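You operate a simulated robot arm through the tools that you are given. There is no shell and no other tool. Be economical: measure what you need, move in short steps, check, and stop when the job is done.

You are at the controls of a simulated two-armed robot. One attempt, no reset.

JOB
Pick up the brass candlestick with one hand, pass it to the other hand and put it on the cleaning shelf. Set down upright: brass candlestick.
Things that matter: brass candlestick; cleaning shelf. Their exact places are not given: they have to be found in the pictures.

The check looks at the end state, three seconds after you hand in, the way a careful person would. Anything else that was tipped, shoved, dropped, spilled or broken makes it a failure.

ROBOT AND FRAMES
Two 7-joint arms with two-finger parallel grippers on one trunk, on a base that drives. Base frame: it is fixed to the floor where the robot stands at the start and does not move with it; the origin is under the middle of the robot, x ahead of it, y to its left, z up. Readings come in mm, degrees, newtons and seconds.
The left shoulder is at the start at [60, 143, 926], the right one opposite. With the tool pointing down near the work surface each hand reaches from about 320 to 740 mm from the robot's upright axis, wherever it stands, measured 20 degrees to its own side. Places, roughly: cleaning shelf [-1600, 100, 1200]. Payload 1.57 kg a hand.
The TCP of each hand is the grasp point between the finger pads, 30 mm short of the fingertips. In the tool frame z runs along the fingers and y along their closing line. The gripper opens to 110 mm. The fingers are 24 mm wide and 12 mm thick; the gripper's body (48 by 112 mm) begins 78 mm behind the TCP.
Orientation is that of the tool frame in the base frame, as a unit quaternion [x, y, z, w]. With the fingers straight down and closing along the base's y, the tool's x points along the base's -x, its y along +y and its z along -z.

CONTROLS
- The arms move only by the tool move_arm. It takes "left_moves", "right_moves" or both (then of equal length, played together; a hand with none holds still); each is a list of rows, each an object (a shift or turn left out is 0, a gripper value left out holds the last) with "travel": the shift along the base's x, y, z in units of 25 mm (1.0 is 25 mm), a list of three; "dr": the turn, a rotation vector about the base's x, y, z in units of 8 degrees (1.0 is 8 degrees), a list of three. In form: [{"travel": [dx, dy, dz], "dr": [wx, wy, wz]}, ...]. A call has 1 to 20 rows; each row shifts and turns the commanded pose from where the row before left it. "left_hand" and "right_hand" are, for a hand that has rows, the gripper command, from -1 (shut) to 1 (fully open), values between in proportion, set as the call begins (left out, the last holds). A call with a number of a shift or a turn outside -1 to 1 is refused whole. Rows are played at 5 a second. More than 50 mm and 8.6 degrees between two rows, or a gripper value outside its range, and nothing of the call is played. Where a pose cannot be reached the arm comes as near as it can. A force on the tool above 40 N (or 10 N above the force at the start of the call, whichever is more), or a blocked arm, ends the call early, and 0.2 s more pass. The fingers move at their own pace (about 45 mm/s each) and stop on an object; they squeeze with about 33 N. The grip force told is the motor's: it shows also when the fingers shut on nothing. Time passes only in rows, and 0.2 s behind the last, so rows that do not move let the fingers close. It gives the time, the measured TCP pose, the force on the tool (base axes), the opening and the grip force at its end, in the units of the frame above (readings bear some noise), with the torque about the TCP (base axes, N m) and any sound that the robot's microphone picked up.
- Cameras (640 x 400 px; columns grow to the right, rows downward): "scene" is now at [50.5, -3.2, 1541.3]; the picture's right is [-0.03, -1.00, 0.00], its down [-0.71, 0.02, -0.70] and it looks along [0.70, -0.02, -0.71] (base axes); focal length 253 px, centre (320, 200). "left" rides on the left gripper at [70, -16, -141] in its tool frame; the picture's right is [0.23, 0.97, 0.00], its down [-0.86, 0.20, -0.48] and it looks along [-0.47, 0.11, 0.88] (tool axes); focal length 222 px, centre (320, 200). "right" rides on the right gripper at [70, 16, -141] in its tool frame; the picture's right is [-0.23, 0.97, 0.00], its down [-0.86, -0.20, -0.48] and it looks along [-0.47, -0.11, 0.88] (tool axes); focal length 222 px, centre (320, 200).
- get_image(camera): a new picture of that camera. It takes no simulated time.
- slide_trunk(by): slides the trunk up (or, below 0, down) by that many mm; the arms and the scene camera ride with it, the base frame stays. It gives what a move gives, with no picture.
- base_move(legs): drives the robot by 1 to 6 legs, each [ahead, left, turn to the left] in mm, mm and degrees, along the robot's own axes; the way and the turn of a leg run together, so that a leg with both is an arc; at most 1500 mm and 180 degrees a leg. The arms and the cameras ride along, it lands a little off, and it stops where it bumps. It gives what a move gives.
- turn_head(pan, tilt): turns the head with the scene camera to pan (to the left, within 86 degrees either way) and tilt (down, from -29 to 69), counted from straight ahead of the robot. It gives what a move gives.
- probe_pixels(camera, pixels): for up to 12 pixels [column, row] of the newest picture of that camera ("zoom" is the newest enlarged one), the place [x, y, z] in the base frame of the surface seen there, good to about 2 mm. It takes no simulated time.
- enlarge(camera, box): a new picture of the part [left, top, right, bottom] of that camera's present view, enlarged. It takes no simulated time.
- hand_in(): hands the job in; it is judged then, once.

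Go step by step. Measure first, check grasps and placings, and put right what went wrong. The budget is 80 turns and 70 pictures, counting those below and the enlarged ones. Unless the task says otherwise, let go and move clear before handing in, and close with one line.

The tools are called after ">>>" as a command line: name --argument value ..., lists and objects as JSON in quotes. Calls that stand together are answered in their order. move_arm: Moves the arms, as the interface text tells. Its arguments: {"type":"object","properties":{"left_moves":{"type":"array","items":{"type":"object","properties":{"travel":{"type":"array","items":{"type":"number"}},"dr":{"type":"array","items":{"type":"number"}}}}},"left_hand":{"type":"number"},"right_moves":{"type":"array","items":{"type":"object","properties":{"travel":{"type":"array","items":{"type":"number"}},"dr":{"type":"array","items":{"type":"number"}}}}},"right_hand":{"type":"number"}},"required":[]} The other tools are called the same way: slide_trunk (by) slides the trunk up or down; base_move (legs) drives the base; turn_head (pan, tilt) turns the head that bears the scene camera; get_image (camera) takes a picture; probe_pixels (camera, pixels) gives the place of the surface under pixels of a picture; enlarge (camera, box) takes an enlarged picture of a part of a camera's view; hand_in () hands the job in.

At the start:

```text
time_s: 0.0
left_eef_pos: [444.4, 123.5, 1025.6]
left_tool_rot: [-0.001, 1.0, 0.0, -0.001]
left_wrist_force: [0.3, -0.7, 0.1]
left_torque: [0.02, -0.01, -0.03]
left_opening: 110.0
left_finger_force: 0.0
right_eef_pos: [510.1, -281.9, 1042.0]
right_tool_rot: [-0.001, 1.0, 0.0, 0.0]
right_wrist_force: [-0.3, -0.6, -0.6]
right_torque: [-0.01, -0.03, 0.0]
right_opening: 110.0
right_finger_force: 0.1
trunk travel left (down, up): [-525.0, 65.0]
robot x, y, heading: [4.8, 0.6, -0.0]
head pan, tilt: [-1.6, 45.4]
```

scene: 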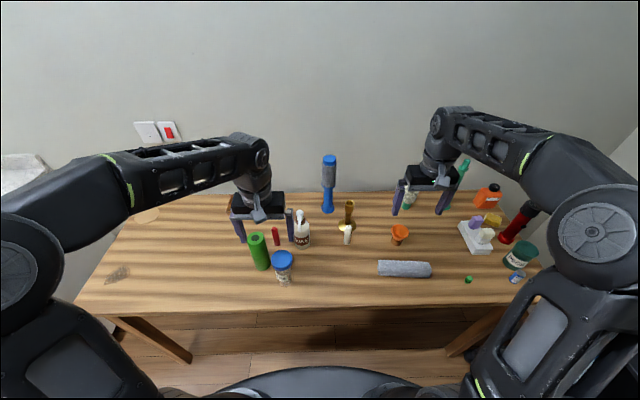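
right: 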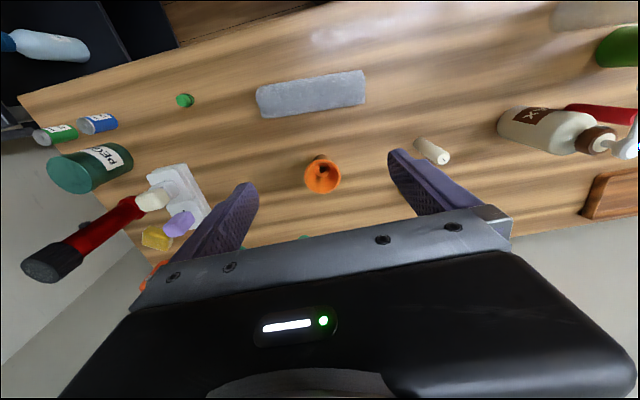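
left: 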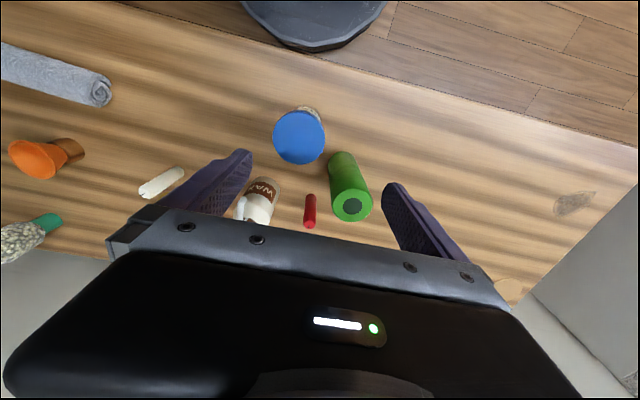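

The brass candlestick seems to be near scene pixel (349,215). I'll enlarge that area.

>>> enlarge --camera "scene" --box '[270, 140, 430, 260]'

```text
3.33 times, centred on (350, 200) of scene
```

zoom: 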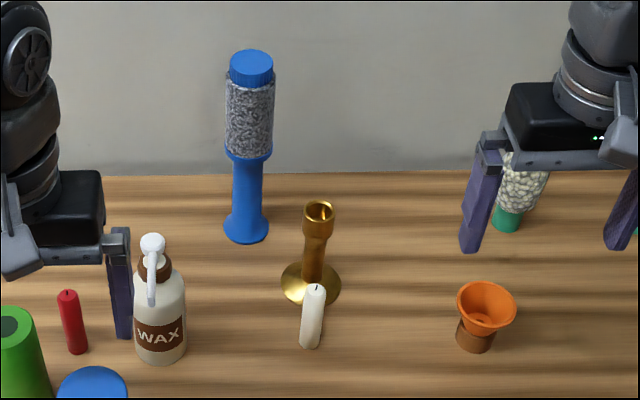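

The candlestick is at zoom (315,250), with a white candle standing just in front of it. I'll probe both and their neighbours.

>>> probe_pixels --camera "zoom" --pixels '[[318, 224], [305, 212], [331, 212], [313, 262], [285, 283], [339, 283], [297, 300], [314, 290], [312, 345], [152, 240], [250, 60], [485, 290]]'

>>> turn_head --pan 80 --tilt 30

>>> get_image --camera "scene"

```text
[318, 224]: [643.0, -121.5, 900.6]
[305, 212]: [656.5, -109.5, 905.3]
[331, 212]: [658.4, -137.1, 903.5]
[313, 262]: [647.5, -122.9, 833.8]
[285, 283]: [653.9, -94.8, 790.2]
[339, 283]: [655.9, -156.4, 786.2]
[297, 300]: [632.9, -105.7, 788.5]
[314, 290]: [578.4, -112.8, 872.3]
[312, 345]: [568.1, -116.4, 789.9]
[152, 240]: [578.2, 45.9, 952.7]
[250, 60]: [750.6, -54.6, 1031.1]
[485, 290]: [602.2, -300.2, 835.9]
```

```text
time_s: 1.6
left_eef_pos: [444.8, 122.6, 1024.4]
left_tool_rot: [0.0, 1.0, 0.001, 0.001]
left_wrist_force: [-0.2, 0.7, -1.0]
left_torque: [-0.05, -0.03, 0.01]
left_opening: 109.8
left_finger_force: 0.1
right_eef_pos: [510.0, -280.4, 1043.1]
right_tool_rot: [0.0, 1.0, 0.002, 0.0]
right_wrist_force: [0.4, 0.7, 0.0]
right_torque: [-0.01, -0.01, 0.01]
right_opening: 110.3
right_finger_force: 0.1
trunk travel left (down, up): [-525.0, 65.0]
robot x, y, heading: [0.6, -1.3, 0.2]
head pan, tilt: [80.0, 30.0]
```

```text
65 pictures are left
```

scene: 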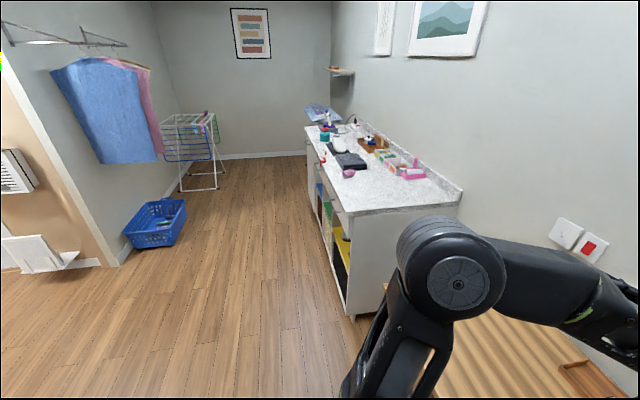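

>>> move_arm --right_moves '[{"travel": [0.84, 0.894, 0]}, {"travel": [0.84, 0.894, 0]}, {"travel": [0.84, 0.894, 0]}, {"travel": [0.84, 0.894, 0]}, {"travel": [0.84, 0.894, 0]}, {"travel": [0.84, 0.894, 0]}, {"travel": [0.84, 0.894, 0]}, {}, {}]' --right_hand 1

>>> get_image --camera "right"

```text
time_s: 3.5
left_eef_pos: [445.2, 122.3, 1024.9]
left_tool_rot: [0.001, 1.0, 0.0, 0.0]
left_wrist_force: [0.5, 0.1, 0.5]
left_torque: [0.01, 0.0, 0.0]
left_opening: 110.1
left_finger_force: 0.0
right_eef_pos: [607.6, -175.7, 1045.3]
right_tool_rot: [0.0, 1.0, 0.001, 0.001]
right_wrist_force: [-0.9, -0.4, -0.6]
right_torque: [0.01, -0.02, 0.01]
right_opening: 109.8
right_finger_force: 0.2
right hand out of reach, approached as far as the arm can: row 5, 6, 7
trunk travel left (down, up): [-525.0, 65.0]
robot x, y, heading: [1.8, 1.3, -0.1]
head pan, tilt: [80.0, 30.0]
```

```text
64 pictures are left
```

right: 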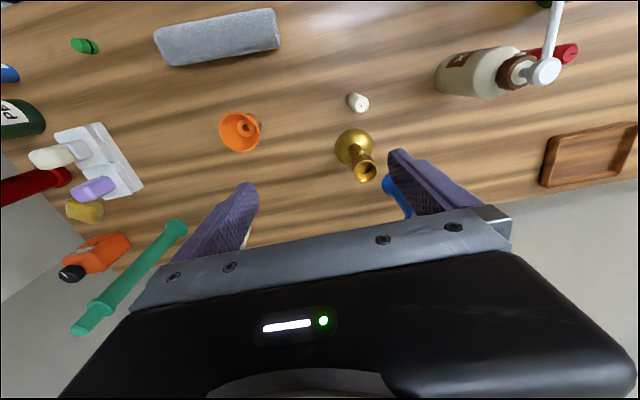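

The right arm ran short at this height: it reached x=607 instead of 657. I'll lower it to about z=955, which is clear of the candlestick top at 905, then see how far it reaches.

>>> move_arm --right_moves '[{"travel": [0, 0, -0.9]}, {"travel": [0, 0, -0.9]}, {"travel": [0, 0, -0.9]}, {"travel": [0, 0, -0.9]}, {}]'

```text
time_s: 4.8
left_eef_pos: [445.0, 122.6, 1025.4]
left_tool_rot: [0.0, 1.0, 0.0, 0.0]
left_wrist_force: [-0.7, 0.2, -0.1]
left_torque: [-0.01, -0.01, 0.02]
left_opening: 110.1
left_finger_force: 0.0
right_eef_pos: [606.1, -177.7, 949.8]
right_tool_rot: [0.0, 1.0, 0.0, 0.0]
right_wrist_force: [-0.2, -0.3, -0.1]
right_torque: [0.0, -0.01, -0.02]
right_opening: 110.0
right_finger_force: 0.0
trunk travel left (down, up): [-525.0, 65.0]
robot x, y, heading: [0.8, 0.1, -0.0]
head pan, tilt: [80.0, 30.0]
```

>>> move_arm --right_moves '[{"travel": [0.68, 0.71, 0]}, {"travel": [0.68, 0.71, 0]}, {"travel": [0.68, 0.73, 0]}, {}]'

>>> get_image --camera "right"

```text
time_s: 5.8
left_eef_pos: [445.0, 122.2, 1024.2]
left_tool_rot: [0.001, 1.0, 0.0, 0.0]
left_wrist_force: [0.3, 0.3, -0.7]
left_torque: [0.02, 0.0, -0.03]
left_opening: 109.9
left_finger_force: 0.1
right_eef_pos: [657.5, -120.4, 951.6]
right_tool_rot: [0.0, 1.0, 0.0, 0.0]
right_wrist_force: [-0.1, -0.5, 0.4]
right_torque: [-0.01, 0.01, 0.05]
right_opening: 110.1
right_finger_force: 0.0
trunk travel left (down, up): [-525.0, 65.0]
robot x, y, heading: [4.0, 3.1, -0.4]
head pan, tilt: [80.0, 30.0]
```

```text
63 pictures are left
```

right: 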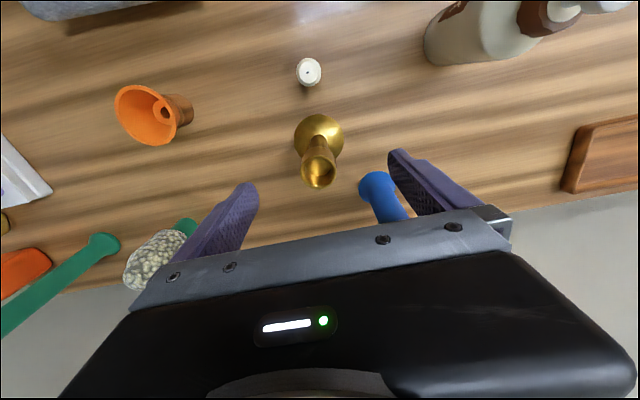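

The hand is over the candlestick, with the cup at (318,180) between the fingers. Next I descend to z≈884.

>>> move_arm --right_moves '[{"travel": [0, -0.12, -0.9]}, {"travel": [0, 0, -0.9]}, {"travel": [0, 0, -0.9]}, {}]'

>>> get_image --camera "right"

```text
time_s: 6.8
left_eef_pos: [444.7, 122.6, 1024.5]
left_tool_rot: [0.0, 1.0, -0.001, 0.0]
left_wrist_force: [-0.5, -1.1, 0.2]
left_torque: [0.02, 0.06, 0.05]
left_opening: 110.0
left_finger_force: 0.0
right_eef_pos: [658.1, -126.5, 883.2]
right_tool_rot: [-0.001, 1.0, -0.001, 0.0]
right_wrist_force: [0.8, -0.9, -0.2]
right_torque: [0.04, 0.0, 0.01]
right_opening: 110.1
right_finger_force: 0.0
trunk travel left (down, up): [-525.0, 65.0]
robot x, y, heading: [2.3, -2.5, 0.0]
head pan, tilt: [80.0, 30.0]
```

```text
62 pictures are left
```

right: 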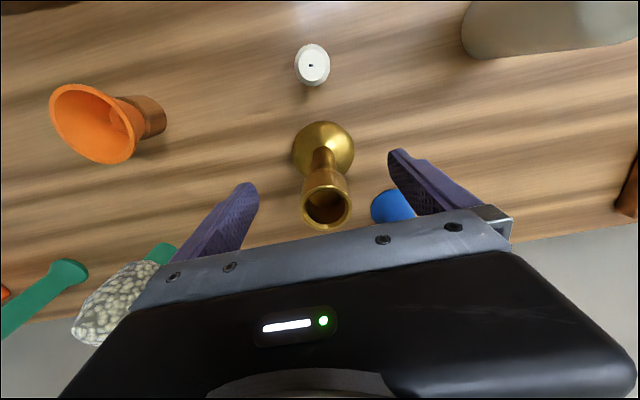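

>>> probe_pixels --camera "right" --pixels '[[304, 205], [348, 205], [326, 178], [327, 227], [322, 165], [295, 148], [350, 148], [322, 124]]'

```text
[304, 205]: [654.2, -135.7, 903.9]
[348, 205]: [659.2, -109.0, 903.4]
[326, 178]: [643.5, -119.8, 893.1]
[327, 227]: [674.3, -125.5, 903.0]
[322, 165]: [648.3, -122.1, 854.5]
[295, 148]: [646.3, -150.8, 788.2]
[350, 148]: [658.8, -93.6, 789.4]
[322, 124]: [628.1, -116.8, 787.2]
```

>>> move_arm --right_moves '[{"travel": [0, 0.1, 0]}, {}, {}, {}, {}, {}, {}, {}]' --right_hand -1

```text
time_s: 8.6
left_eef_pos: [444.4, 123.0, 1024.2]
left_tool_rot: [0.0, 1.0, 0.0, 0.001]
left_wrist_force: [-0.7, -0.7, -0.2]
left_torque: [-0.02, -0.01, 0.0]
left_opening: 110.0
left_finger_force: 0.0
right_eef_pos: [658.3, -125.0, 884.9]
right_tool_rot: [0.0, 1.0, 0.0, 0.0]
right_wrist_force: [0.6, 0.6, 0.1]
right_torque: [0.03, 0.0, 0.03]
right_opening: 33.3
right_finger_force: 33.4
trunk travel left (down, up): [-525.0, 65.0]
robot x, y, heading: [-0.1, -2.2, 0.2]
head pan, tilt: [80.0, 30.0]
```

>>> move_arm --right_moves '[{"travel": [0, 0, 0.6]}, {"travel": [0, 0, 0.8]}, {"travel": [0, 0, 0.8]}, {}]'

>>> slide_trunk --by 65

>>> turn_head --pan 0 --tilt 45

>>> get_image --camera "scene"

```text
time_s: 9.6
left_eef_pos: [445.2, 122.2, 1024.4]
left_tool_rot: [0.0, 1.0, -0.001, 0.0]
left_wrist_force: [0.0, -1.3, -0.5]
left_torque: [-0.05, 0.02, -0.01]
left_opening: 109.8
left_finger_force: 0.0
right_eef_pos: [657.0, -124.6, 938.8]
right_tool_rot: [-0.001, 1.0, 0.0, 0.0]
right_wrist_force: [-1.0, 0.2, -2.7]
right_torque: [-0.03, -0.03, 0.01]
right_opening: 32.7
right_finger_force: 33.2
trunk travel left (down, up): [-525.0, 65.0]
robot x, y, heading: [2.4, 0.9, 0.1]
head pan, tilt: [80.0, 30.0]
```

```text
time_s: 10.6
left_eef_pos: [444.3, 122.7, 1089.5]
left_tool_rot: [-0.001, 1.0, 0.0, -0.001]
left_wrist_force: [0.4, 0.0, -0.1]
left_torque: [0.03, 0.0, 0.0]
left_opening: 110.2
left_finger_force: 0.0
right_eef_pos: [657.6, -125.1, 1003.8]
right_tool_rot: [0.0, 1.0, -0.001, -0.001]
right_wrist_force: [0.0, -0.4, -2.3]
right_torque: [-0.03, -0.01, 0.03]
right_opening: 33.1
right_finger_force: 33.5
trunk travel left (down, up): [-590.0, 0.0]
robot x, y, heading: [-1.1, 3.1, 0.0]
head pan, tilt: [80.0, 30.0]
```

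```text
time_s: 12.1
left_eef_pos: [445.1, 122.5, 1090.0]
left_tool_rot: [0.0, 1.0, 0.0, 0.0]
left_wrist_force: [0.4, 0.2, -0.4]
left_torque: [0.0, -0.02, -0.03]
left_opening: 110.3
left_finger_force: 0.1
right_eef_pos: [657.2, -124.6, 1004.9]
right_tool_rot: [-0.001, 1.0, 0.001, 0.001]
right_wrist_force: [0.8, 0.1, -0.9]
right_torque: [-0.02, 0.0, -0.01]
right_opening: 33.2
right_finger_force: 33.0
trunk travel left (down, up): [-590.0, 0.0]
robot x, y, heading: [1.5, -0.8, 0.0]
head pan, tilt: [0.0, 45.0]
```

```text
61 pictures are left
```

scene: 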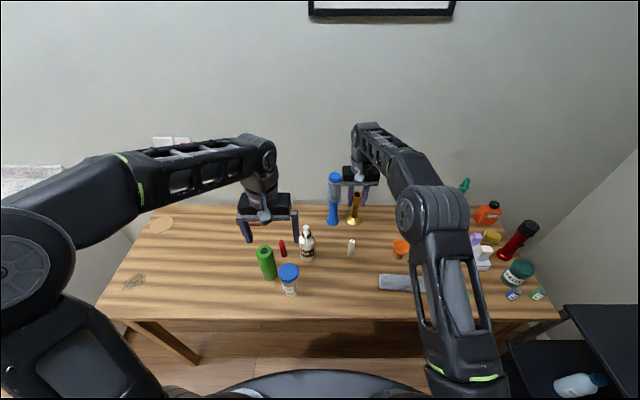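

The candlestick is held, with its base at about z=899, clear of the candle (875). I'll draw the right hand back and up.

>>> move_arm --right_moves '[{"travel": [0, 0, 0.4]}, {"travel": [-0.9, 0, 0.4]}, {"travel": [-0.9, 0, 0.6]}, {"travel": [-0.9, 0, 0.8]}, {"travel": [-0.9, 0, 0.8]}, {"travel": [-0.9, 0, 0.8]}, {"travel": [-0.9, 0, 0.8]}, {"travel": [-0.9, -0.5, 0.8]}, {"travel": [-0.9, -0.5, 0.8]}, {"travel": [-0.5, -0.5, 0.5]}, {}]'

>>> base_move --legs '[[-450, 0, 0]]'

>>> turn_head --pan 86 --tilt 25

>>> get_image --camera "scene"

```text
time_s: 14.5
left_eef_pos: [444.7, 121.9, 1089.6]
left_tool_rot: [0.0, 1.0, 0.0, -0.001]
left_wrist_force: [0.2, -0.4, 0.9]
left_torque: [0.03, 0.01, 0.01]
left_opening: 110.0
left_finger_force: 0.1
right_eef_pos: [462.9, -163.9, 1172.4]
right_tool_rot: [0.0, 1.0, 0.001, 0.0]
right_wrist_force: [0.4, 0.4, -2.2]
right_torque: [0.01, -0.04, 0.04]
right_opening: 33.0
right_finger_force: 33.5
trunk travel left (down, up): [-590.0, 0.0]
robot x, y, heading: [-2.6, -1.9, 0.1]
head pan, tilt: [0.0, 45.0]
```

```text
time_s: 17.2
left_eef_pos: [4.1, 122.0, 1089.3]
left_tool_rot: [0.002, 1.0, 0.001, 0.0]
left_wrist_force: [-0.5, -0.4, 0.0]
left_torque: [0.01, 0.02, 0.05]
left_opening: 110.2
left_finger_force: 0.0
right_eef_pos: [23.3, -164.0, 1173.7]
right_tool_rot: [0.001, 1.0, 0.0, 0.0]
right_wrist_force: [0.0, 0.2, -1.5]
right_torque: [-0.01, 0.03, -0.01]
right_opening: 32.8
right_finger_force: 33.4
trunk travel left (down, up): [-590.0, 0.0]
robot x, y, heading: [-439.1, 1.3, 0.1]
head pan, tilt: [0.0, 45.0]
```

```text
time_s: 18.8
left_eef_pos: [5.9, 122.2, 1088.5]
left_tool_rot: [0.0, 1.0, 0.0, 0.0]
left_wrist_force: [0.1, -0.4, 0.1]
left_torque: [-0.01, 0.04, 0.02]
left_opening: 110.0
left_finger_force: 0.0
right_eef_pos: [23.5, -164.8, 1173.4]
right_tool_rot: [0.001, 1.0, 0.0, 0.0]
right_wrist_force: [-0.2, 0.2, -1.5]
right_torque: [0.01, 0.01, -0.02]
right_opening: 33.1
right_finger_force: 32.9
trunk travel left (down, up): [-590.0, 0.0]
robot x, y, heading: [-437.5, 0.4, -0.0]
head pan, tilt: [85.9, 25.0]
```

```text
60 pictures are left
```

scene: 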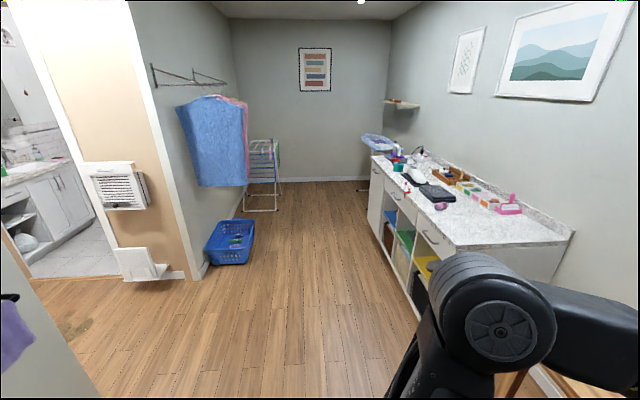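

>>> base_move --legs '[[0, 0, 90]]'

>>> get_image --camera "scene"

```text
time_s: 23.0
left_eef_pos: [-558.0, 446.7, 1089.7]
left_tool_rot: [-0.704, 0.71, -0.001, 0.0]
left_wrist_force: [1.0, -0.2, -0.8]
left_torque: [-0.02, -0.02, 0.03]
left_opening: 110.1
left_finger_force: 0.0
right_eef_pos: [-271.0, 462.6, 1173.9]
right_tool_rot: [-0.705, 0.71, 0.0, 0.0]
right_wrist_force: [-0.2, 0.1, -2.1]
right_torque: [-0.02, 0.0, 0.02]
right_opening: 32.9
right_finger_force: 32.9
trunk travel left (down, up): [-590.0, 0.0]
robot x, y, heading: [-440.1, -1.7, 89.7]
head pan, tilt: [85.9, 25.0]
```

```text
59 pictures are left
```

scene: 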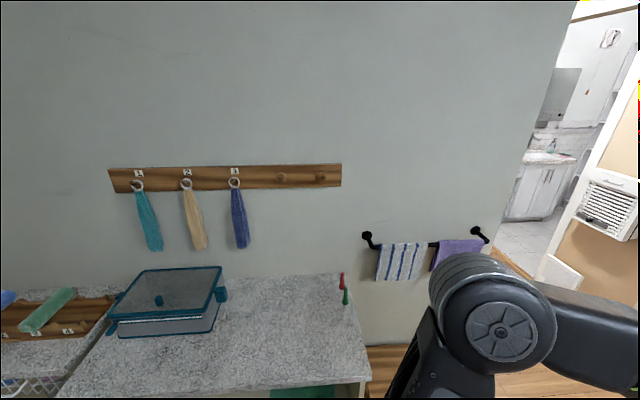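

>>> probe_pixels --camera "scene" --pixels '[[250, 340], [330, 285], [367, 375], [160, 280], [225, 175], [60, 320], [200, 100], [345, 320], [380, 260], [30, 380]]'

>>> turn_head --pan 50 --tilt 20

>>> get_image --camera "scene"

```text
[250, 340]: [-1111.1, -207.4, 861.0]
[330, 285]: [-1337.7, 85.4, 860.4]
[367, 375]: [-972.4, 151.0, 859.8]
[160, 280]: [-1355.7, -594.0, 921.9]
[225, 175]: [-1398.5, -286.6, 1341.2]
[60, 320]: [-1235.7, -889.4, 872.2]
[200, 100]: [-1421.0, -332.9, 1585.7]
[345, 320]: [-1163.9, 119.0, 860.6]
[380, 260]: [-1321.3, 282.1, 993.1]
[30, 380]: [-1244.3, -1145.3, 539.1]
```

```text
time_s: 24.0
left_eef_pos: [-557.4, 446.3, 1090.6]
left_tool_rot: [-0.704, 0.71, -0.001, 0.0]
left_wrist_force: [0.0, 0.1, -0.2]
left_torque: [0.02, 0.01, -0.02]
left_opening: 110.1
left_finger_force: 0.1
right_eef_pos: [-271.8, 462.4, 1172.2]
right_tool_rot: [-0.704, 0.71, 0.0, 0.0]
right_wrist_force: [1.0, -0.4, -1.8]
right_torque: [0.04, 0.01, 0.01]
right_opening: 32.9
right_finger_force: 32.7
trunk travel left (down, up): [-590.0, 0.0]
robot x, y, heading: [-437.5, 0.7, 89.4]
head pan, tilt: [50.0, 20.0]
```

```text
58 pictures are left
```

scene: 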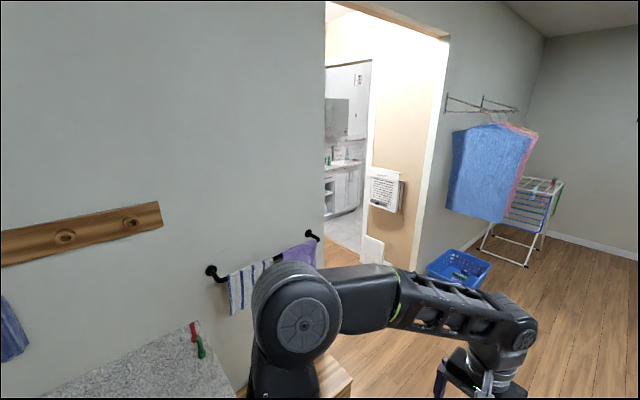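

>>> probe_pixels --camera "scene" --pixels '[[385, 172], [385, 195], [372, 250], [345, 165], [345, 205], [325, 100], [440, 200], [490, 110], [325, 375], [340, 390], [335, 120], [460, 280]]'

>>> enlarge --camera "scene" --box '[310, 130, 430, 270]'

```text
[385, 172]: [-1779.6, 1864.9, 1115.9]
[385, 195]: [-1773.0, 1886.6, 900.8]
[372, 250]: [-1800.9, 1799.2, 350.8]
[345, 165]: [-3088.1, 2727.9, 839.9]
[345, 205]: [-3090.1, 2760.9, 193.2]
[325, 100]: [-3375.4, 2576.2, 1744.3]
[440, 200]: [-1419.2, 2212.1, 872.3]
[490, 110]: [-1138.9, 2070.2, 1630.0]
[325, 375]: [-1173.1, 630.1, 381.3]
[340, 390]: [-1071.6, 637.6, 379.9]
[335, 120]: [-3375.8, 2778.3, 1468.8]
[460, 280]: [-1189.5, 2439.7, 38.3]
```

```text
2.86 times, centred on (370, 200) of scene
```

zoom: 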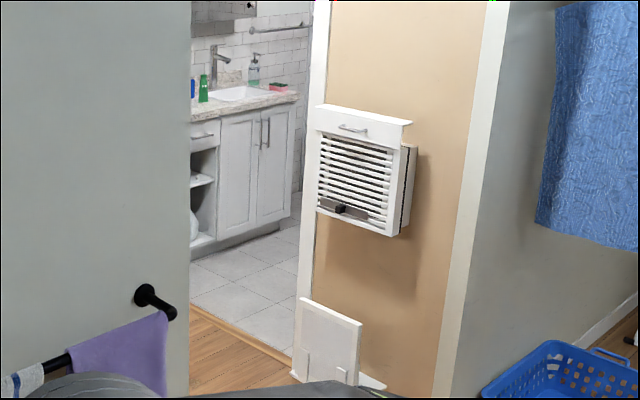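

>>> turn_head --pan 86 --tilt -5

>>> get_image --camera "scene"

>>> base_move --legs '[[0, 0, 60]]'

>>> turn_head --pan 80 --tilt 15

>>> get_image --camera "scene"

```text
time_s: 25.0
left_eef_pos: [-557.8, 446.2, 1090.0]
left_tool_rot: [-0.705, 0.71, -0.001, 0.0]
left_wrist_force: [0.6, -0.2, -0.4]
left_torque: [0.01, 0.0, -0.01]
left_opening: 110.0
left_finger_force: 0.0
right_eef_pos: [-270.7, 462.9, 1173.6]
right_tool_rot: [-0.704, 0.71, 0.0, -0.001]
right_wrist_force: [-0.1, 0.5, -2.4]
right_torque: [-0.01, 0.01, -0.02]
right_opening: 33.3
right_finger_force: 33.2
trunk travel left (down, up): [-590.0, 0.0]
robot x, y, heading: [-436.7, -0.6, 89.5]
head pan, tilt: [85.9, -5.0]
```

```text
56 pictures are left
```

scene: 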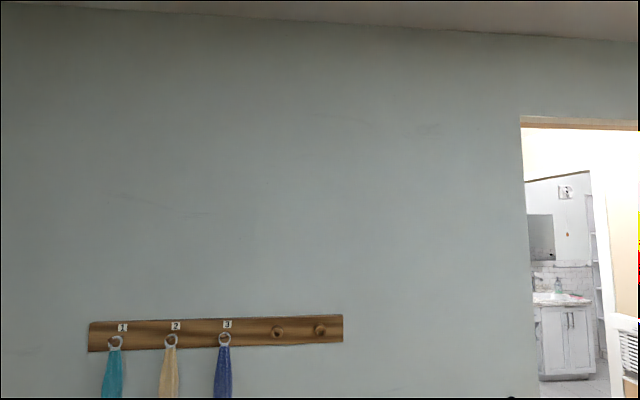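

```text
time_s: 28.1
left_eef_pos: [-887.2, 110.8, 1089.6]
left_tool_rot: [0.968, -0.251, 0.001, -0.001]
left_wrist_force: [-0.1, 0.7, -0.4]
left_torque: [0.0, 0.01, 0.02]
left_opening: 110.1
left_finger_force: 0.1
right_eef_pos: [-763.6, 368.6, 1173.2]
right_tool_rot: [0.968, -0.253, -0.001, 0.0]
right_wrist_force: [0.4, 0.1, -1.4]
right_torque: [0.03, 0.0, 0.01]
right_opening: 32.8
right_finger_force: 33.3
trunk travel left (down, up): [-590.0, 0.0]
robot x, y, heading: [-436.7, -1.8, 150.6]
head pan, tilt: [85.9, -5.0]
```

```text
time_s: 29.0
left_eef_pos: [-887.3, 109.8, 1089.7]
left_tool_rot: [0.968, -0.252, -0.001, 0.0]
left_wrist_force: [0.4, 0.0, 0.6]
left_torque: [0.01, -0.02, -0.04]
left_opening: 110.0
left_finger_force: 0.1
right_eef_pos: [-764.4, 369.0, 1172.5]
right_tool_rot: [0.968, -0.252, 0.001, 0.0]
right_wrist_force: [-0.3, -0.8, -2.1]
right_torque: [0.0, 0.01, 0.02]
right_opening: 33.0
right_finger_force: 33.3
trunk travel left (down, up): [-590.0, 0.0]
robot x, y, heading: [-442.2, 1.1, 150.9]
head pan, tilt: [80.0, 15.0]
```

```text
55 pictures are left
```

scene: 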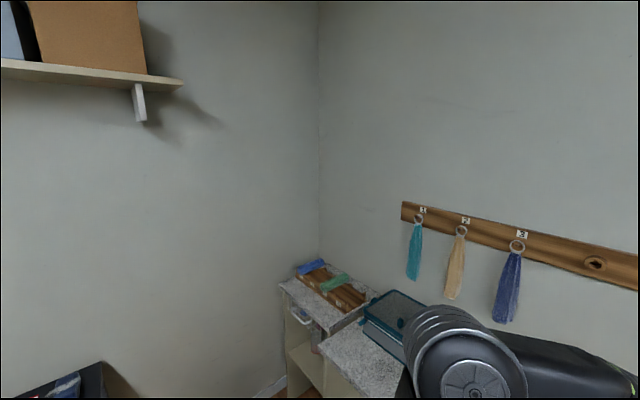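

>>> probe_pixels --camera "scene" --pixels '[[100, 72], [150, 80], [60, 40], [320, 290], [60, 390], [370, 360], [10, 70], [305, 370], [330, 275]]'

>>> turn_head --pan 20 --tilt 30

>>> get_image --camera "scene"

```text
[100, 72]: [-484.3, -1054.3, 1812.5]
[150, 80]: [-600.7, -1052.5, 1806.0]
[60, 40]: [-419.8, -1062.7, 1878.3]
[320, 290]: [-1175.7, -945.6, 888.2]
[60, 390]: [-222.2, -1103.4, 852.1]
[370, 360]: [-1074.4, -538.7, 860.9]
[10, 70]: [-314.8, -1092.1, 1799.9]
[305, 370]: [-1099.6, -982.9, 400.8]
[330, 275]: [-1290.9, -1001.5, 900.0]
```

```text
time_s: 30.3
left_eef_pos: [-887.0, 109.9, 1090.7]
left_tool_rot: [0.968, -0.252, 0.001, 0.0]
left_wrist_force: [0.2, -0.6, -0.6]
left_torque: [0.01, 0.0, 0.0]
left_opening: 109.8
left_finger_force: 0.1
right_eef_pos: [-764.6, 370.7, 1174.0]
right_tool_rot: [0.968, -0.252, 0.0, 0.0]
right_wrist_force: [-0.2, 0.3, -2.7]
right_torque: [0.01, 0.01, -0.02]
right_opening: 33.1
right_finger_force: 33.5
trunk travel left (down, up): [-590.0, 0.0]
robot x, y, heading: [-439.4, -2.0, 150.9]
head pan, tilt: [20.0, 30.0]
```

```text
54 pictures are left
```

scene: 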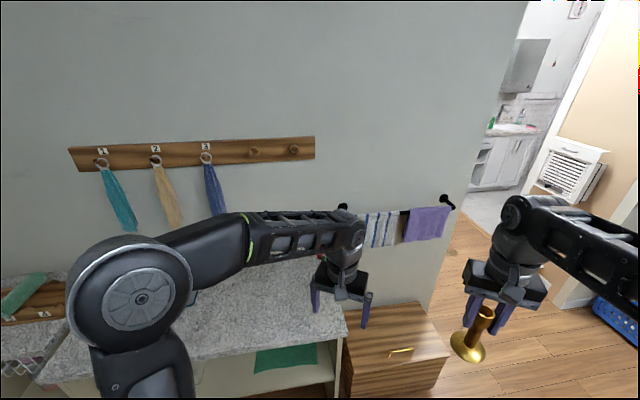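

>>> probe_pixels --camera "scene" --pixels '[[472, 175], [455, 225], [515, 30], [447, 355], [470, 385], [430, 395], [560, 290], [620, 195], [630, 310], [585, 260], [480, 240], [500, 225]]'

>>> turn_head --pan -50 --tilt 25

>>> get_image --camera "scene"

```text
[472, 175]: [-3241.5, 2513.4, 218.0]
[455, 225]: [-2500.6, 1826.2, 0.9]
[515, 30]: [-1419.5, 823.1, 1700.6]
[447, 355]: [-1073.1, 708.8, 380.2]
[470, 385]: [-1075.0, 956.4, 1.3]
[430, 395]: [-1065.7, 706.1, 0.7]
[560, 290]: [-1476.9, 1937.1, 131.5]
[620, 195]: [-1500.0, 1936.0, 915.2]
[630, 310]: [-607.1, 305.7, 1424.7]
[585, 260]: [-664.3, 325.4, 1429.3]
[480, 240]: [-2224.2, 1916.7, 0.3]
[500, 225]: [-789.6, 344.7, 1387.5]
```

```text
time_s: 31.7
left_eef_pos: [-887.5, 110.3, 1089.3]
left_tool_rot: [0.968, -0.252, 0.0, 0.0]
left_wrist_force: [0.3, 0.4, -0.7]
left_torque: [0.02, -0.02, -0.01]
left_opening: 110.0
left_finger_force: 0.1
right_eef_pos: [-763.6, 368.6, 1173.0]
right_tool_rot: [0.968, -0.252, 0.0, 0.0]
right_wrist_force: [1.2, -0.9, -2.6]
right_torque: [-0.04, -0.02, -0.01]
right_opening: 33.1
right_finger_force: 32.9
trunk travel left (down, up): [-590.0, 0.0]
robot x, y, heading: [-439.1, -2.2, 150.8]
head pan, tilt: [-50.0, 25.0]
```

```text
53 pictures are left
```

scene: 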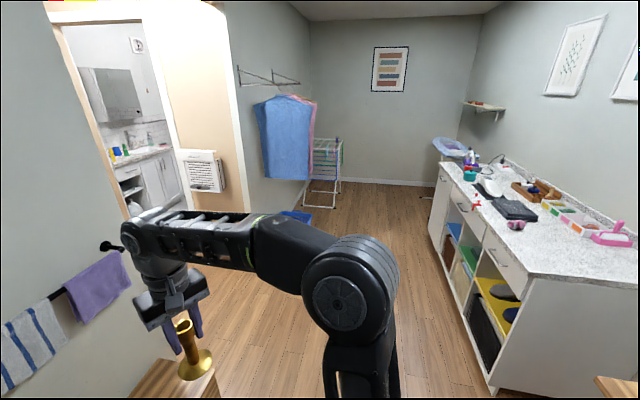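

>>> probe_pixels --camera "scene" --pixels '[[485, 105], [475, 103], [495, 107], [55, 20], [60, 60], [100, 220], [230, 60], [230, 150], [240, 200], [160, 45], [175, 150], [130, 160]]'

>>> enlarge --camera "scene" --box '[430, 70, 630, 220]'

>>> enlarge --camera "scene" --box '[40, 0, 240, 250]'

```text
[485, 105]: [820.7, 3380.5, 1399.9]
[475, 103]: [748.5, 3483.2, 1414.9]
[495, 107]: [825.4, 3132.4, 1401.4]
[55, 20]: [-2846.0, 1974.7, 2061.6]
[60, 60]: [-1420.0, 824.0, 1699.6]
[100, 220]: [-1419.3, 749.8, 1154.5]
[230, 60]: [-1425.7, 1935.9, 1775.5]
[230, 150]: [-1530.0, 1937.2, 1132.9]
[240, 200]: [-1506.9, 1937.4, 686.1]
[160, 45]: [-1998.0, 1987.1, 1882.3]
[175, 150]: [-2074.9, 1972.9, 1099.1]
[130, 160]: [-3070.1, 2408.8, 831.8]
```

```text
2.67 times, centred on (530, 145) of scene
```

zoom: 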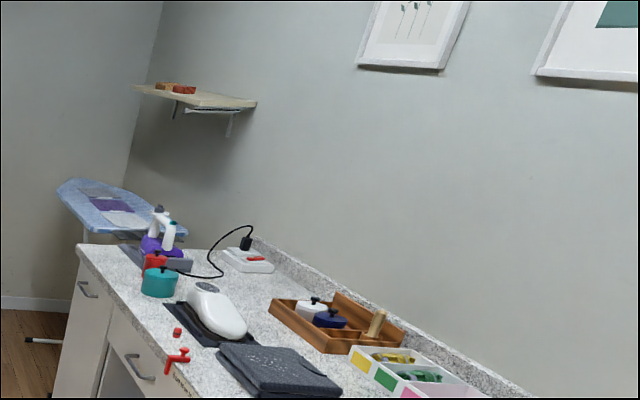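

```text
1.60 times, centred on (140, 125) of scene
```

zoom: 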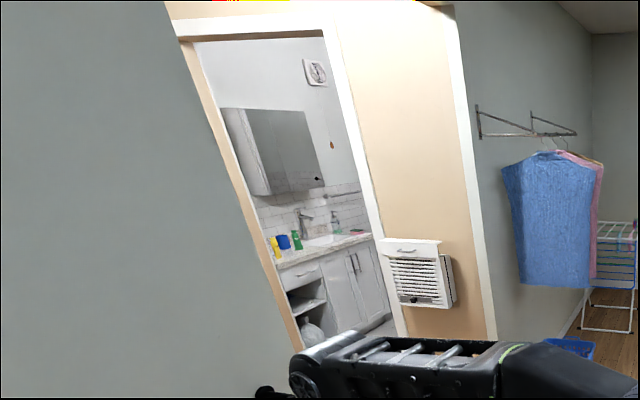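

The wall at x≈-1420 has a doorway from y≈830 to 1937, with a passage behind it. The shelf at roughly x=-1600 is probably in there, so I'll drive to the doorway facing -x.

>>> base_move --legs '[[0, 0, 29], [0, -1385, 0]]'

>>> turn_head --pan 15 --tilt 25

>>> get_image --camera "scene"

```text
time_s: 40.1
left_eef_pos: [-890.8, 1267.1, 1089.7]
left_tool_rot: [1.0, 0.012, 0.0, 0.0]
left_wrist_force: [0.0, -0.6, -0.3]
left_torque: [-0.03, 0.01, -0.03]
left_opening: 110.3
left_finger_force: 0.0
right_eef_pos: [-918.5, 1552.6, 1172.1]
right_tool_rot: [1.0, 0.012, 0.0, 0.001]
right_wrist_force: [-0.5, 0.6, -2.4]
right_torque: [0.0, 0.0, -0.01]
right_opening: 32.7
right_finger_force: 32.6
trunk travel left (down, up): [-590.0, 0.0]
robot x, y, heading: [-450.6, 1395.7, -178.7]
head pan, tilt: [-50.0, 25.0]
```

```text
time_s: 41.4
left_eef_pos: [-891.3, 1266.6, 1090.0]
left_tool_rot: [1.0, 0.011, 0.0, 0.001]
left_wrist_force: [0.2, 0.4, 0.6]
left_torque: [0.0, -0.02, -0.02]
left_opening: 110.0
left_finger_force: 0.1
right_eef_pos: [-917.8, 1550.4, 1173.4]
right_tool_rot: [1.0, 0.011, 0.0, 0.0]
right_wrist_force: [-0.7, 1.6, -1.9]
right_torque: [-0.02, 0.01, -0.02]
right_opening: 32.9
right_finger_force: 33.3
trunk travel left (down, up): [-590.0, 0.0]
robot x, y, heading: [-451.7, 1394.6, -178.6]
head pan, tilt: [15.0, 25.0]
```

```text
50 pictures are left
```

scene: 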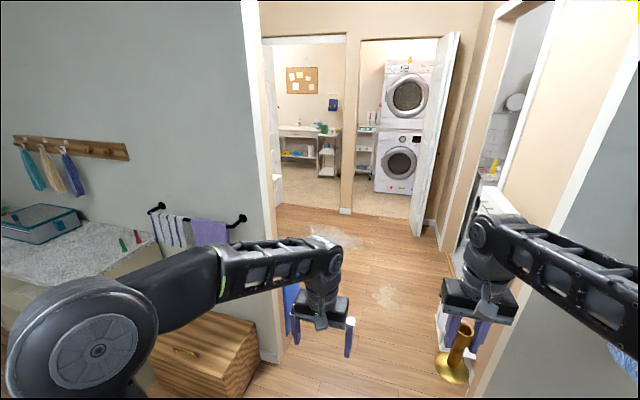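

>>> probe_pixels --camera "scene" --pixels '[[290, 298], [275, 340], [288, 325], [270, 170], [345, 205], [412, 225], [440, 240], [465, 275], [330, 240], [382, 295], [445, 325], [485, 380]]'

>>> enlarge --camera "scene" --box '[240, 200, 400, 370]'

```text
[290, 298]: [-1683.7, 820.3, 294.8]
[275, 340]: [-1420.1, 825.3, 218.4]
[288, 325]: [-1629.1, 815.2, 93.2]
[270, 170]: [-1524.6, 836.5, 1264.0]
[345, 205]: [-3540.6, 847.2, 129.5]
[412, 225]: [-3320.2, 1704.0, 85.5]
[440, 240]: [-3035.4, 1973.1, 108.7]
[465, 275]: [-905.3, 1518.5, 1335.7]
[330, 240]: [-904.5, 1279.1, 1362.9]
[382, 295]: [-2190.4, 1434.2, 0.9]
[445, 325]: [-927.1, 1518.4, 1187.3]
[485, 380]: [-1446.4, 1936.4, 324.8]
```

```text
2.35 times, centred on (320, 285) of scene
```

zoom: 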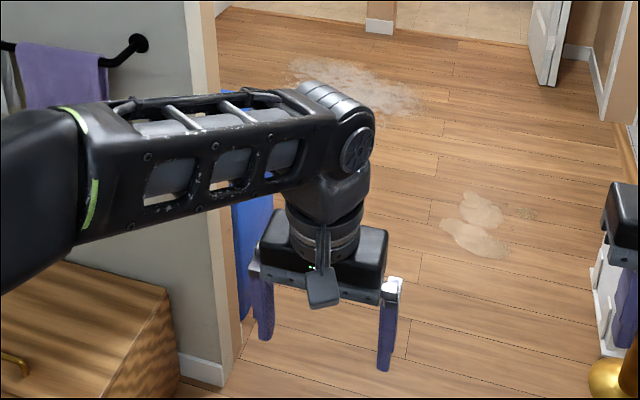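

>>> base_move --legs '[[1050, 0, -1]]'

>>> turn_head --pan 80 --tilt 25

>>> get_image --camera "scene"

```text
time_s: 46.9
left_eef_pos: [-1944.7, 1247.4, 1089.5]
left_tool_rot: [1.0, 0.009, -0.001, 0.0]
left_wrist_force: [0.5, -0.2, -0.2]
left_torque: [0.0, -0.02, -0.02]
left_opening: 109.9
left_finger_force: 0.0
right_eef_pos: [-1967.8, 1534.0, 1173.3]
right_tool_rot: [1.0, 0.009, 0.0, 0.0]
right_wrist_force: [0.6, 0.1, -1.0]
right_torque: [-0.03, -0.02, -0.01]
right_opening: 33.0
right_finger_force: 33.3
trunk travel left (down, up): [-590.0, 0.0]
robot x, y, heading: [-1500.8, 1382.1, -178.9]
head pan, tilt: [15.0, 25.0]
```

```text
time_s: 48.2
left_eef_pos: [-1944.3, 1248.2, 1088.5]
left_tool_rot: [1.0, 0.008, 0.0, 0.0]
left_wrist_force: [0.1, -0.2, 0.8]
left_torque: [0.02, 0.0, 0.0]
left_opening: 110.1
left_finger_force: 0.1
right_eef_pos: [-1966.8, 1532.1, 1173.2]
right_tool_rot: [1.0, 0.009, 0.0, 0.0]
right_wrist_force: [-0.6, -0.3, -2.0]
right_torque: [0.0, 0.02, 0.01]
right_opening: 32.8
right_finger_force: 33.3
trunk travel left (down, up): [-590.0, 0.0]
robot x, y, heading: [-1502.6, 1378.4, -179.2]
head pan, tilt: [80.0, 25.0]
```

```text
48 pictures are left
```

scene: 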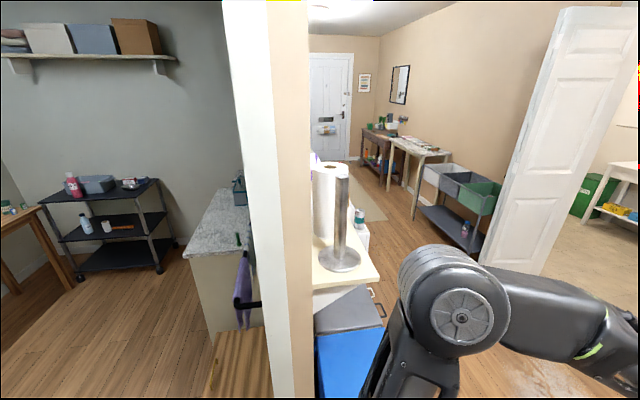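

Behind the wall there is furniture with paper towels and bottles, around (340,230). I'll drive further in to see it.

>>> base_move --legs '[[700, 0, 0]]'

>>> get_image --camera "scene"

```text
time_s: 52.0
left_eef_pos: [-2641.4, 1227.0, 1089.7]
left_tool_rot: [1.0, 0.015, 0.001, 0.0]
left_wrist_force: [-0.4, -0.3, 0.4]
left_torque: [0.0, -0.04, 0.05]
left_opening: 110.0
left_finger_force: 0.0
right_eef_pos: [-2666.2, 1512.8, 1172.4]
right_tool_rot: [1.0, 0.014, 0.0, 0.001]
right_wrist_force: [0.3, 0.0, -1.4]
right_torque: [-0.01, 0.0, 0.0]
right_opening: 32.8
right_finger_force: 32.4
trunk travel left (down, up): [-590.0, 0.0]
robot x, y, heading: [-2204.0, 1361.5, -178.5]
head pan, tilt: [80.0, 25.0]
```

```text
47 pictures are left
```

scene: 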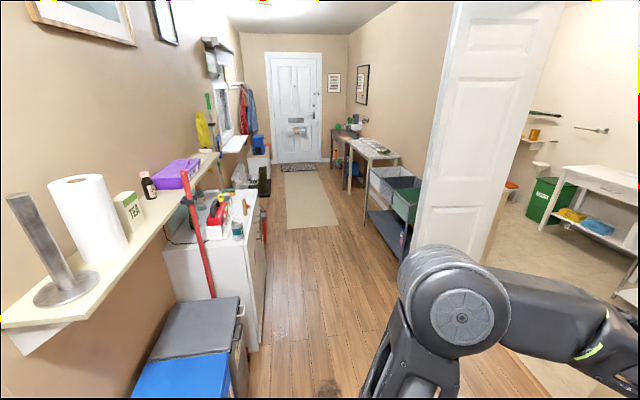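

>>> probe_pixels --camera "scene" --pixels '[[60, 298], [150, 225], [110, 270], [205, 155], [190, 190], [235, 145], [220, 180], [175, 265], [185, 385], [255, 300], [120, 205], [245, 250]]'

>>> enlarge --camera "scene" --box '[0, 30, 290, 330]'

```text
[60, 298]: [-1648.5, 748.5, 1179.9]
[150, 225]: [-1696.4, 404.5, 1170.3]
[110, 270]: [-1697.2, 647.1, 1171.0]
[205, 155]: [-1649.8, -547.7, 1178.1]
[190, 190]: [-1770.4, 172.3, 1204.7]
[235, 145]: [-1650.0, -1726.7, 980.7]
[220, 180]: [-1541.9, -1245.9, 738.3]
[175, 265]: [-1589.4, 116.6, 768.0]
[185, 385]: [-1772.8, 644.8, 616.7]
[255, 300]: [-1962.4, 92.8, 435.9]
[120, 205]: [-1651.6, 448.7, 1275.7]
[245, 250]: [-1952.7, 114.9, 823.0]
```

```text
1.33 times, centred on (145, 180) of scene
```

zoom: 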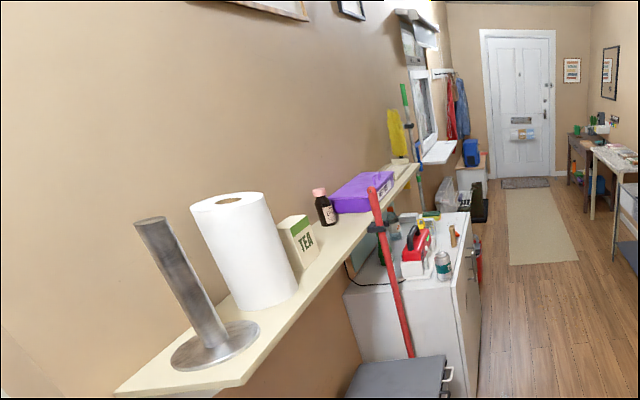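

>>> base_move --legs '[[100, 0, 0], [0, 0, 88], [700, 0, 0]]'

>>> turn_head --pan 65 --tilt 30

>>> get_image --camera "scene"

```text
time_s: 60.3
left_eef_pos: [-2186.7, 228.2, 1089.1]
left_tool_rot: [0.714, 0.7, 0.0, 0.0]
left_wrist_force: [0.5, -0.3, -0.4]
left_torque: [0.02, 0.0, -0.02]
left_opening: 109.9
left_finger_force: 0.1
right_eef_pos: [-2472.9, 214.0, 1173.5]
right_tool_rot: [0.714, 0.7, 0.0, 0.0]
right_wrist_force: [0.0, -0.7, -1.7]
right_torque: [0.03, 0.01, -0.03]
right_opening: 33.0
right_finger_force: 33.2
trunk travel left (down, up): [-590.0, 0.0]
robot x, y, heading: [-2301.9, 675.2, -90.8]
head pan, tilt: [80.0, 25.0]
```

```text
time_s: 61.1
left_eef_pos: [-2186.8, 227.3, 1089.8]
left_tool_rot: [0.712, 0.702, 0.0, 0.0]
left_wrist_force: [0.1, 0.2, -0.2]
left_torque: [-0.02, 0.02, -0.01]
left_opening: 109.8
left_finger_force: 0.1
right_eef_pos: [-2472.5, 213.4, 1173.0]
right_tool_rot: [0.713, 0.702, 0.001, 0.0]
right_wrist_force: [-0.3, -0.2, -1.1]
right_torque: [0.06, -0.04, 0.0]
right_opening: 32.9
right_finger_force: 33.2
trunk travel left (down, up): [-590.0, 0.0]
robot x, y, heading: [-2297.8, 672.7, -91.0]
head pan, tilt: [65.0, 30.0]
```

```text
45 pictures are left
```

scene: 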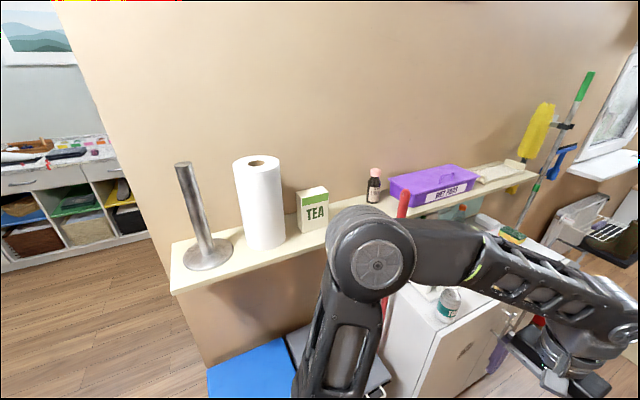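

>>> probe_pixels --camera "scene" --pixels '[[345, 205], [328, 220], [366, 200], [380, 202], [312, 235], [313, 195], [373, 172], [262, 162], [395, 205], [470, 175], [170, 290], [340, 185]]'

>>> enlarge --camera "scene" --box '[150, 140, 550, 310]'

```text
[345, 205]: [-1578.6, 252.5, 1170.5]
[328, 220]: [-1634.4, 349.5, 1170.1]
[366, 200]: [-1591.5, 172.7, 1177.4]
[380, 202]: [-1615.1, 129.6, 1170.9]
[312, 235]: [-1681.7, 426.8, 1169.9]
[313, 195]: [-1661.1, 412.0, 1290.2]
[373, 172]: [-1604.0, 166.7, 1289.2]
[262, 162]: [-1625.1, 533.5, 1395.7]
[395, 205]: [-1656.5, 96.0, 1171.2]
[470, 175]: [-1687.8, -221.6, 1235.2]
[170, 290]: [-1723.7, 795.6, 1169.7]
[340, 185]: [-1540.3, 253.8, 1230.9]
```

```text
1.60 times, centred on (350, 225) of scene
```

zoom: 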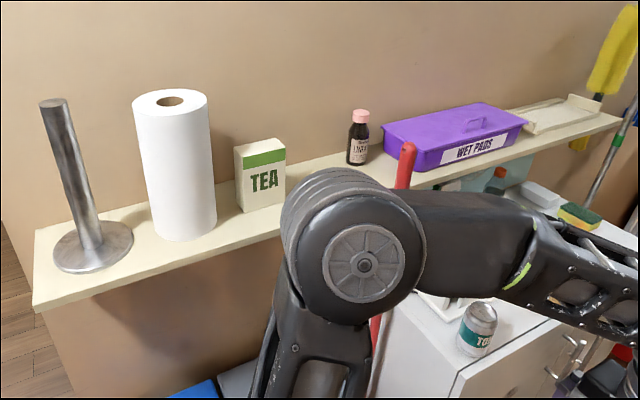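

The shelf top is z≈1170, and there is a free gap at y≈200–350 between the tea box and the bottle, so the target is about (-1640, 278). For the handover I'll pitch the left hand forward here so it can take the lower stem.

>>> move_arm --left_moves '[{"dr": [-0.972, 0, 0]}, {"dr": [-0.972, 0, 0]}, {"dr": [-0.972, 0, 0]}, {"dr": [-0.972, 0, 0]}, {"dr": [-0.972, 0, 0]}, {"dr": [-0.972, 0, 0]}, {"dr": [-0.972, 0, 0]}, {"dr": [-0.972, 0, 0]}, {"dr": [-0.972, 0, 0]}, {}]' --left_hand 0.3

>>> turn_head --pan 0 --tilt 40

>>> get_image --camera "scene"

```text
time_s: 63.3
left_eef_pos: [-2218.4, 161.2, 1117.5]
left_tool_rot: [0.584, 0.575, -0.402, 0.409]
left_wrist_force: [0.5, -0.2, -0.6]
left_torque: [0.03, 0.0, -0.01]
left_opening: 71.4
left_finger_force: 0.1
left hand out of reach, approached as far as the arm can: row 6, 7, 8, 9
right_eef_pos: [-2471.4, 214.7, 1172.7]
right_tool_rot: [0.713, 0.701, 0.0, 0.0]
right_wrist_force: [-0.5, 0.6, -2.0]
right_torque: [-0.04, 0.01, 0.01]
right_opening: 32.9
right_finger_force: 33.1
trunk travel left (down, up): [-590.0, 0.0]
robot x, y, heading: [-2302.0, 675.9, -90.9]
head pan, tilt: [65.0, 30.0]
```

```text
time_s: 64.7
left_eef_pos: [-2219.4, 163.3, 1116.3]
left_tool_rot: [0.584, 0.575, -0.401, 0.409]
left_wrist_force: [0.4, -0.2, 0.0]
left_torque: [0.04, -0.01, 0.0]
left_opening: 71.6
left_finger_force: 0.1
right_eef_pos: [-2473.3, 214.0, 1172.7]
right_tool_rot: [0.713, 0.701, 0.0, -0.001]
right_wrist_force: [0.0, 0.7, -1.2]
right_torque: [-0.03, 0.01, 0.01]
right_opening: 33.2
right_finger_force: 32.6
trunk travel left (down, up): [-590.0, 0.0]
robot x, y, heading: [-2303.8, 672.1, -90.8]
head pan, tilt: [0.0, 40.0]
```

```text
43 pictures are left
```

scene: 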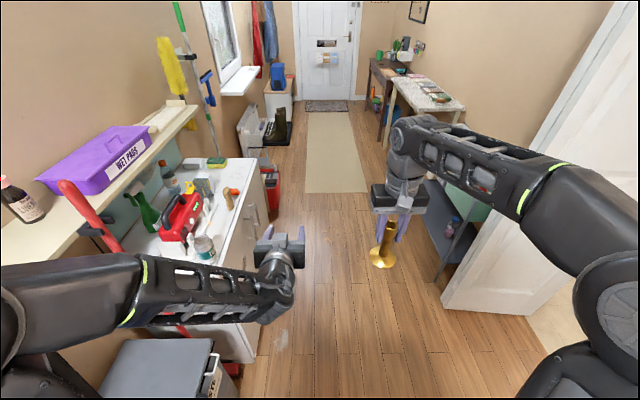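

At this height the pitched left hand only works from about 510 mm ahead of the robot. I'll lower the left hand to the receiving height and bring the candlestick to 600 mm ahead.

>>> move_arm --left_moves '[{"travel": [0.5, 0, -0.8]}, {"travel": [0.5, 0, -0.8]}, {"travel": [0, 0, -0.8]}, {"travel": [0, 0, -0.8]}, {}]'

>>> move_arm --right_moves '[{"travel": [0.0, -0.7, -0.6]}, {"travel": [0.0, -0.8, -0.6]}, {"travel": [0.8, -0.8, -0.6]}, {"travel": [0.8, -0.8, -0.6]}, {"travel": [0.8, -0.8, -0.6]}, {"travel": [0.8, -0.8, -0.6]}, {"travel": [0.8, -0.6, 0]}, {"travel": [0.8, -0.4, 0]}, {"travel": [0.8, 0, 0]}, {"travel": [0.8, 0, 0]}, {"travel": [0.8, 0, 0]}, {}]'

>>> get_image --camera "scene"

```text
time_s: 65.8
left_eef_pos: [-2200.8, 146.9, 1040.2]
left_tool_rot: [0.584, 0.574, -0.403, 0.408]
left_wrist_force: [0.7, 0.0, 0.2]
left_torque: [-0.01, -0.01, -0.04]
left_opening: 71.2
left_finger_force: 0.0
left hand out of reach, approached as far as the arm can: row 1, 2
right_eef_pos: [-2473.1, 214.4, 1173.3]
right_tool_rot: [0.713, 0.701, 0.0, 0.0]
right_wrist_force: [-0.6, -0.2, -2.4]
right_torque: [-0.05, 0.01, 0.01]
right_opening: 32.8
right_finger_force: 33.7
trunk travel left (down, up): [-590.0, 0.0]
robot x, y, heading: [-2300.6, 676.3, -90.9]
head pan, tilt: [0.0, 40.0]
```

```text
time_s: 68.5
left_eef_pos: [-2199.9, 146.5, 1040.3]
left_tool_rot: [0.584, 0.574, -0.402, 0.409]
left_wrist_force: [-1.2, 0.8, -0.1]
left_torque: [-0.02, -0.01, 0.01]
left_opening: 71.7
left_finger_force: 0.0
right_eef_pos: [-2322.7, 70.7, 1084.4]
right_tool_rot: [0.713, 0.701, -0.001, 0.002]
right_wrist_force: [-1.0, 0.3, -2.3]
right_torque: [0.03, -0.01, 0.03]
right_opening: 32.8
right_finger_force: 32.9
right hand out of reach, approached as far as the arm can: row 10, 11
trunk travel left (down, up): [-590.0, 0.0]
robot x, y, heading: [-2299.9, 677.3, -91.0]
head pan, tilt: [0.0, 40.0]
```

```text
42 pictures are left
```

scene: 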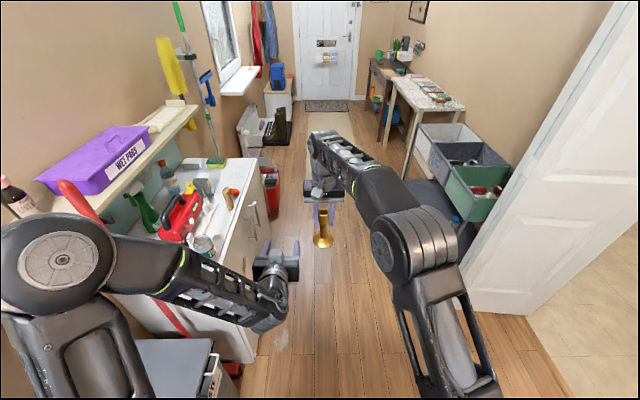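

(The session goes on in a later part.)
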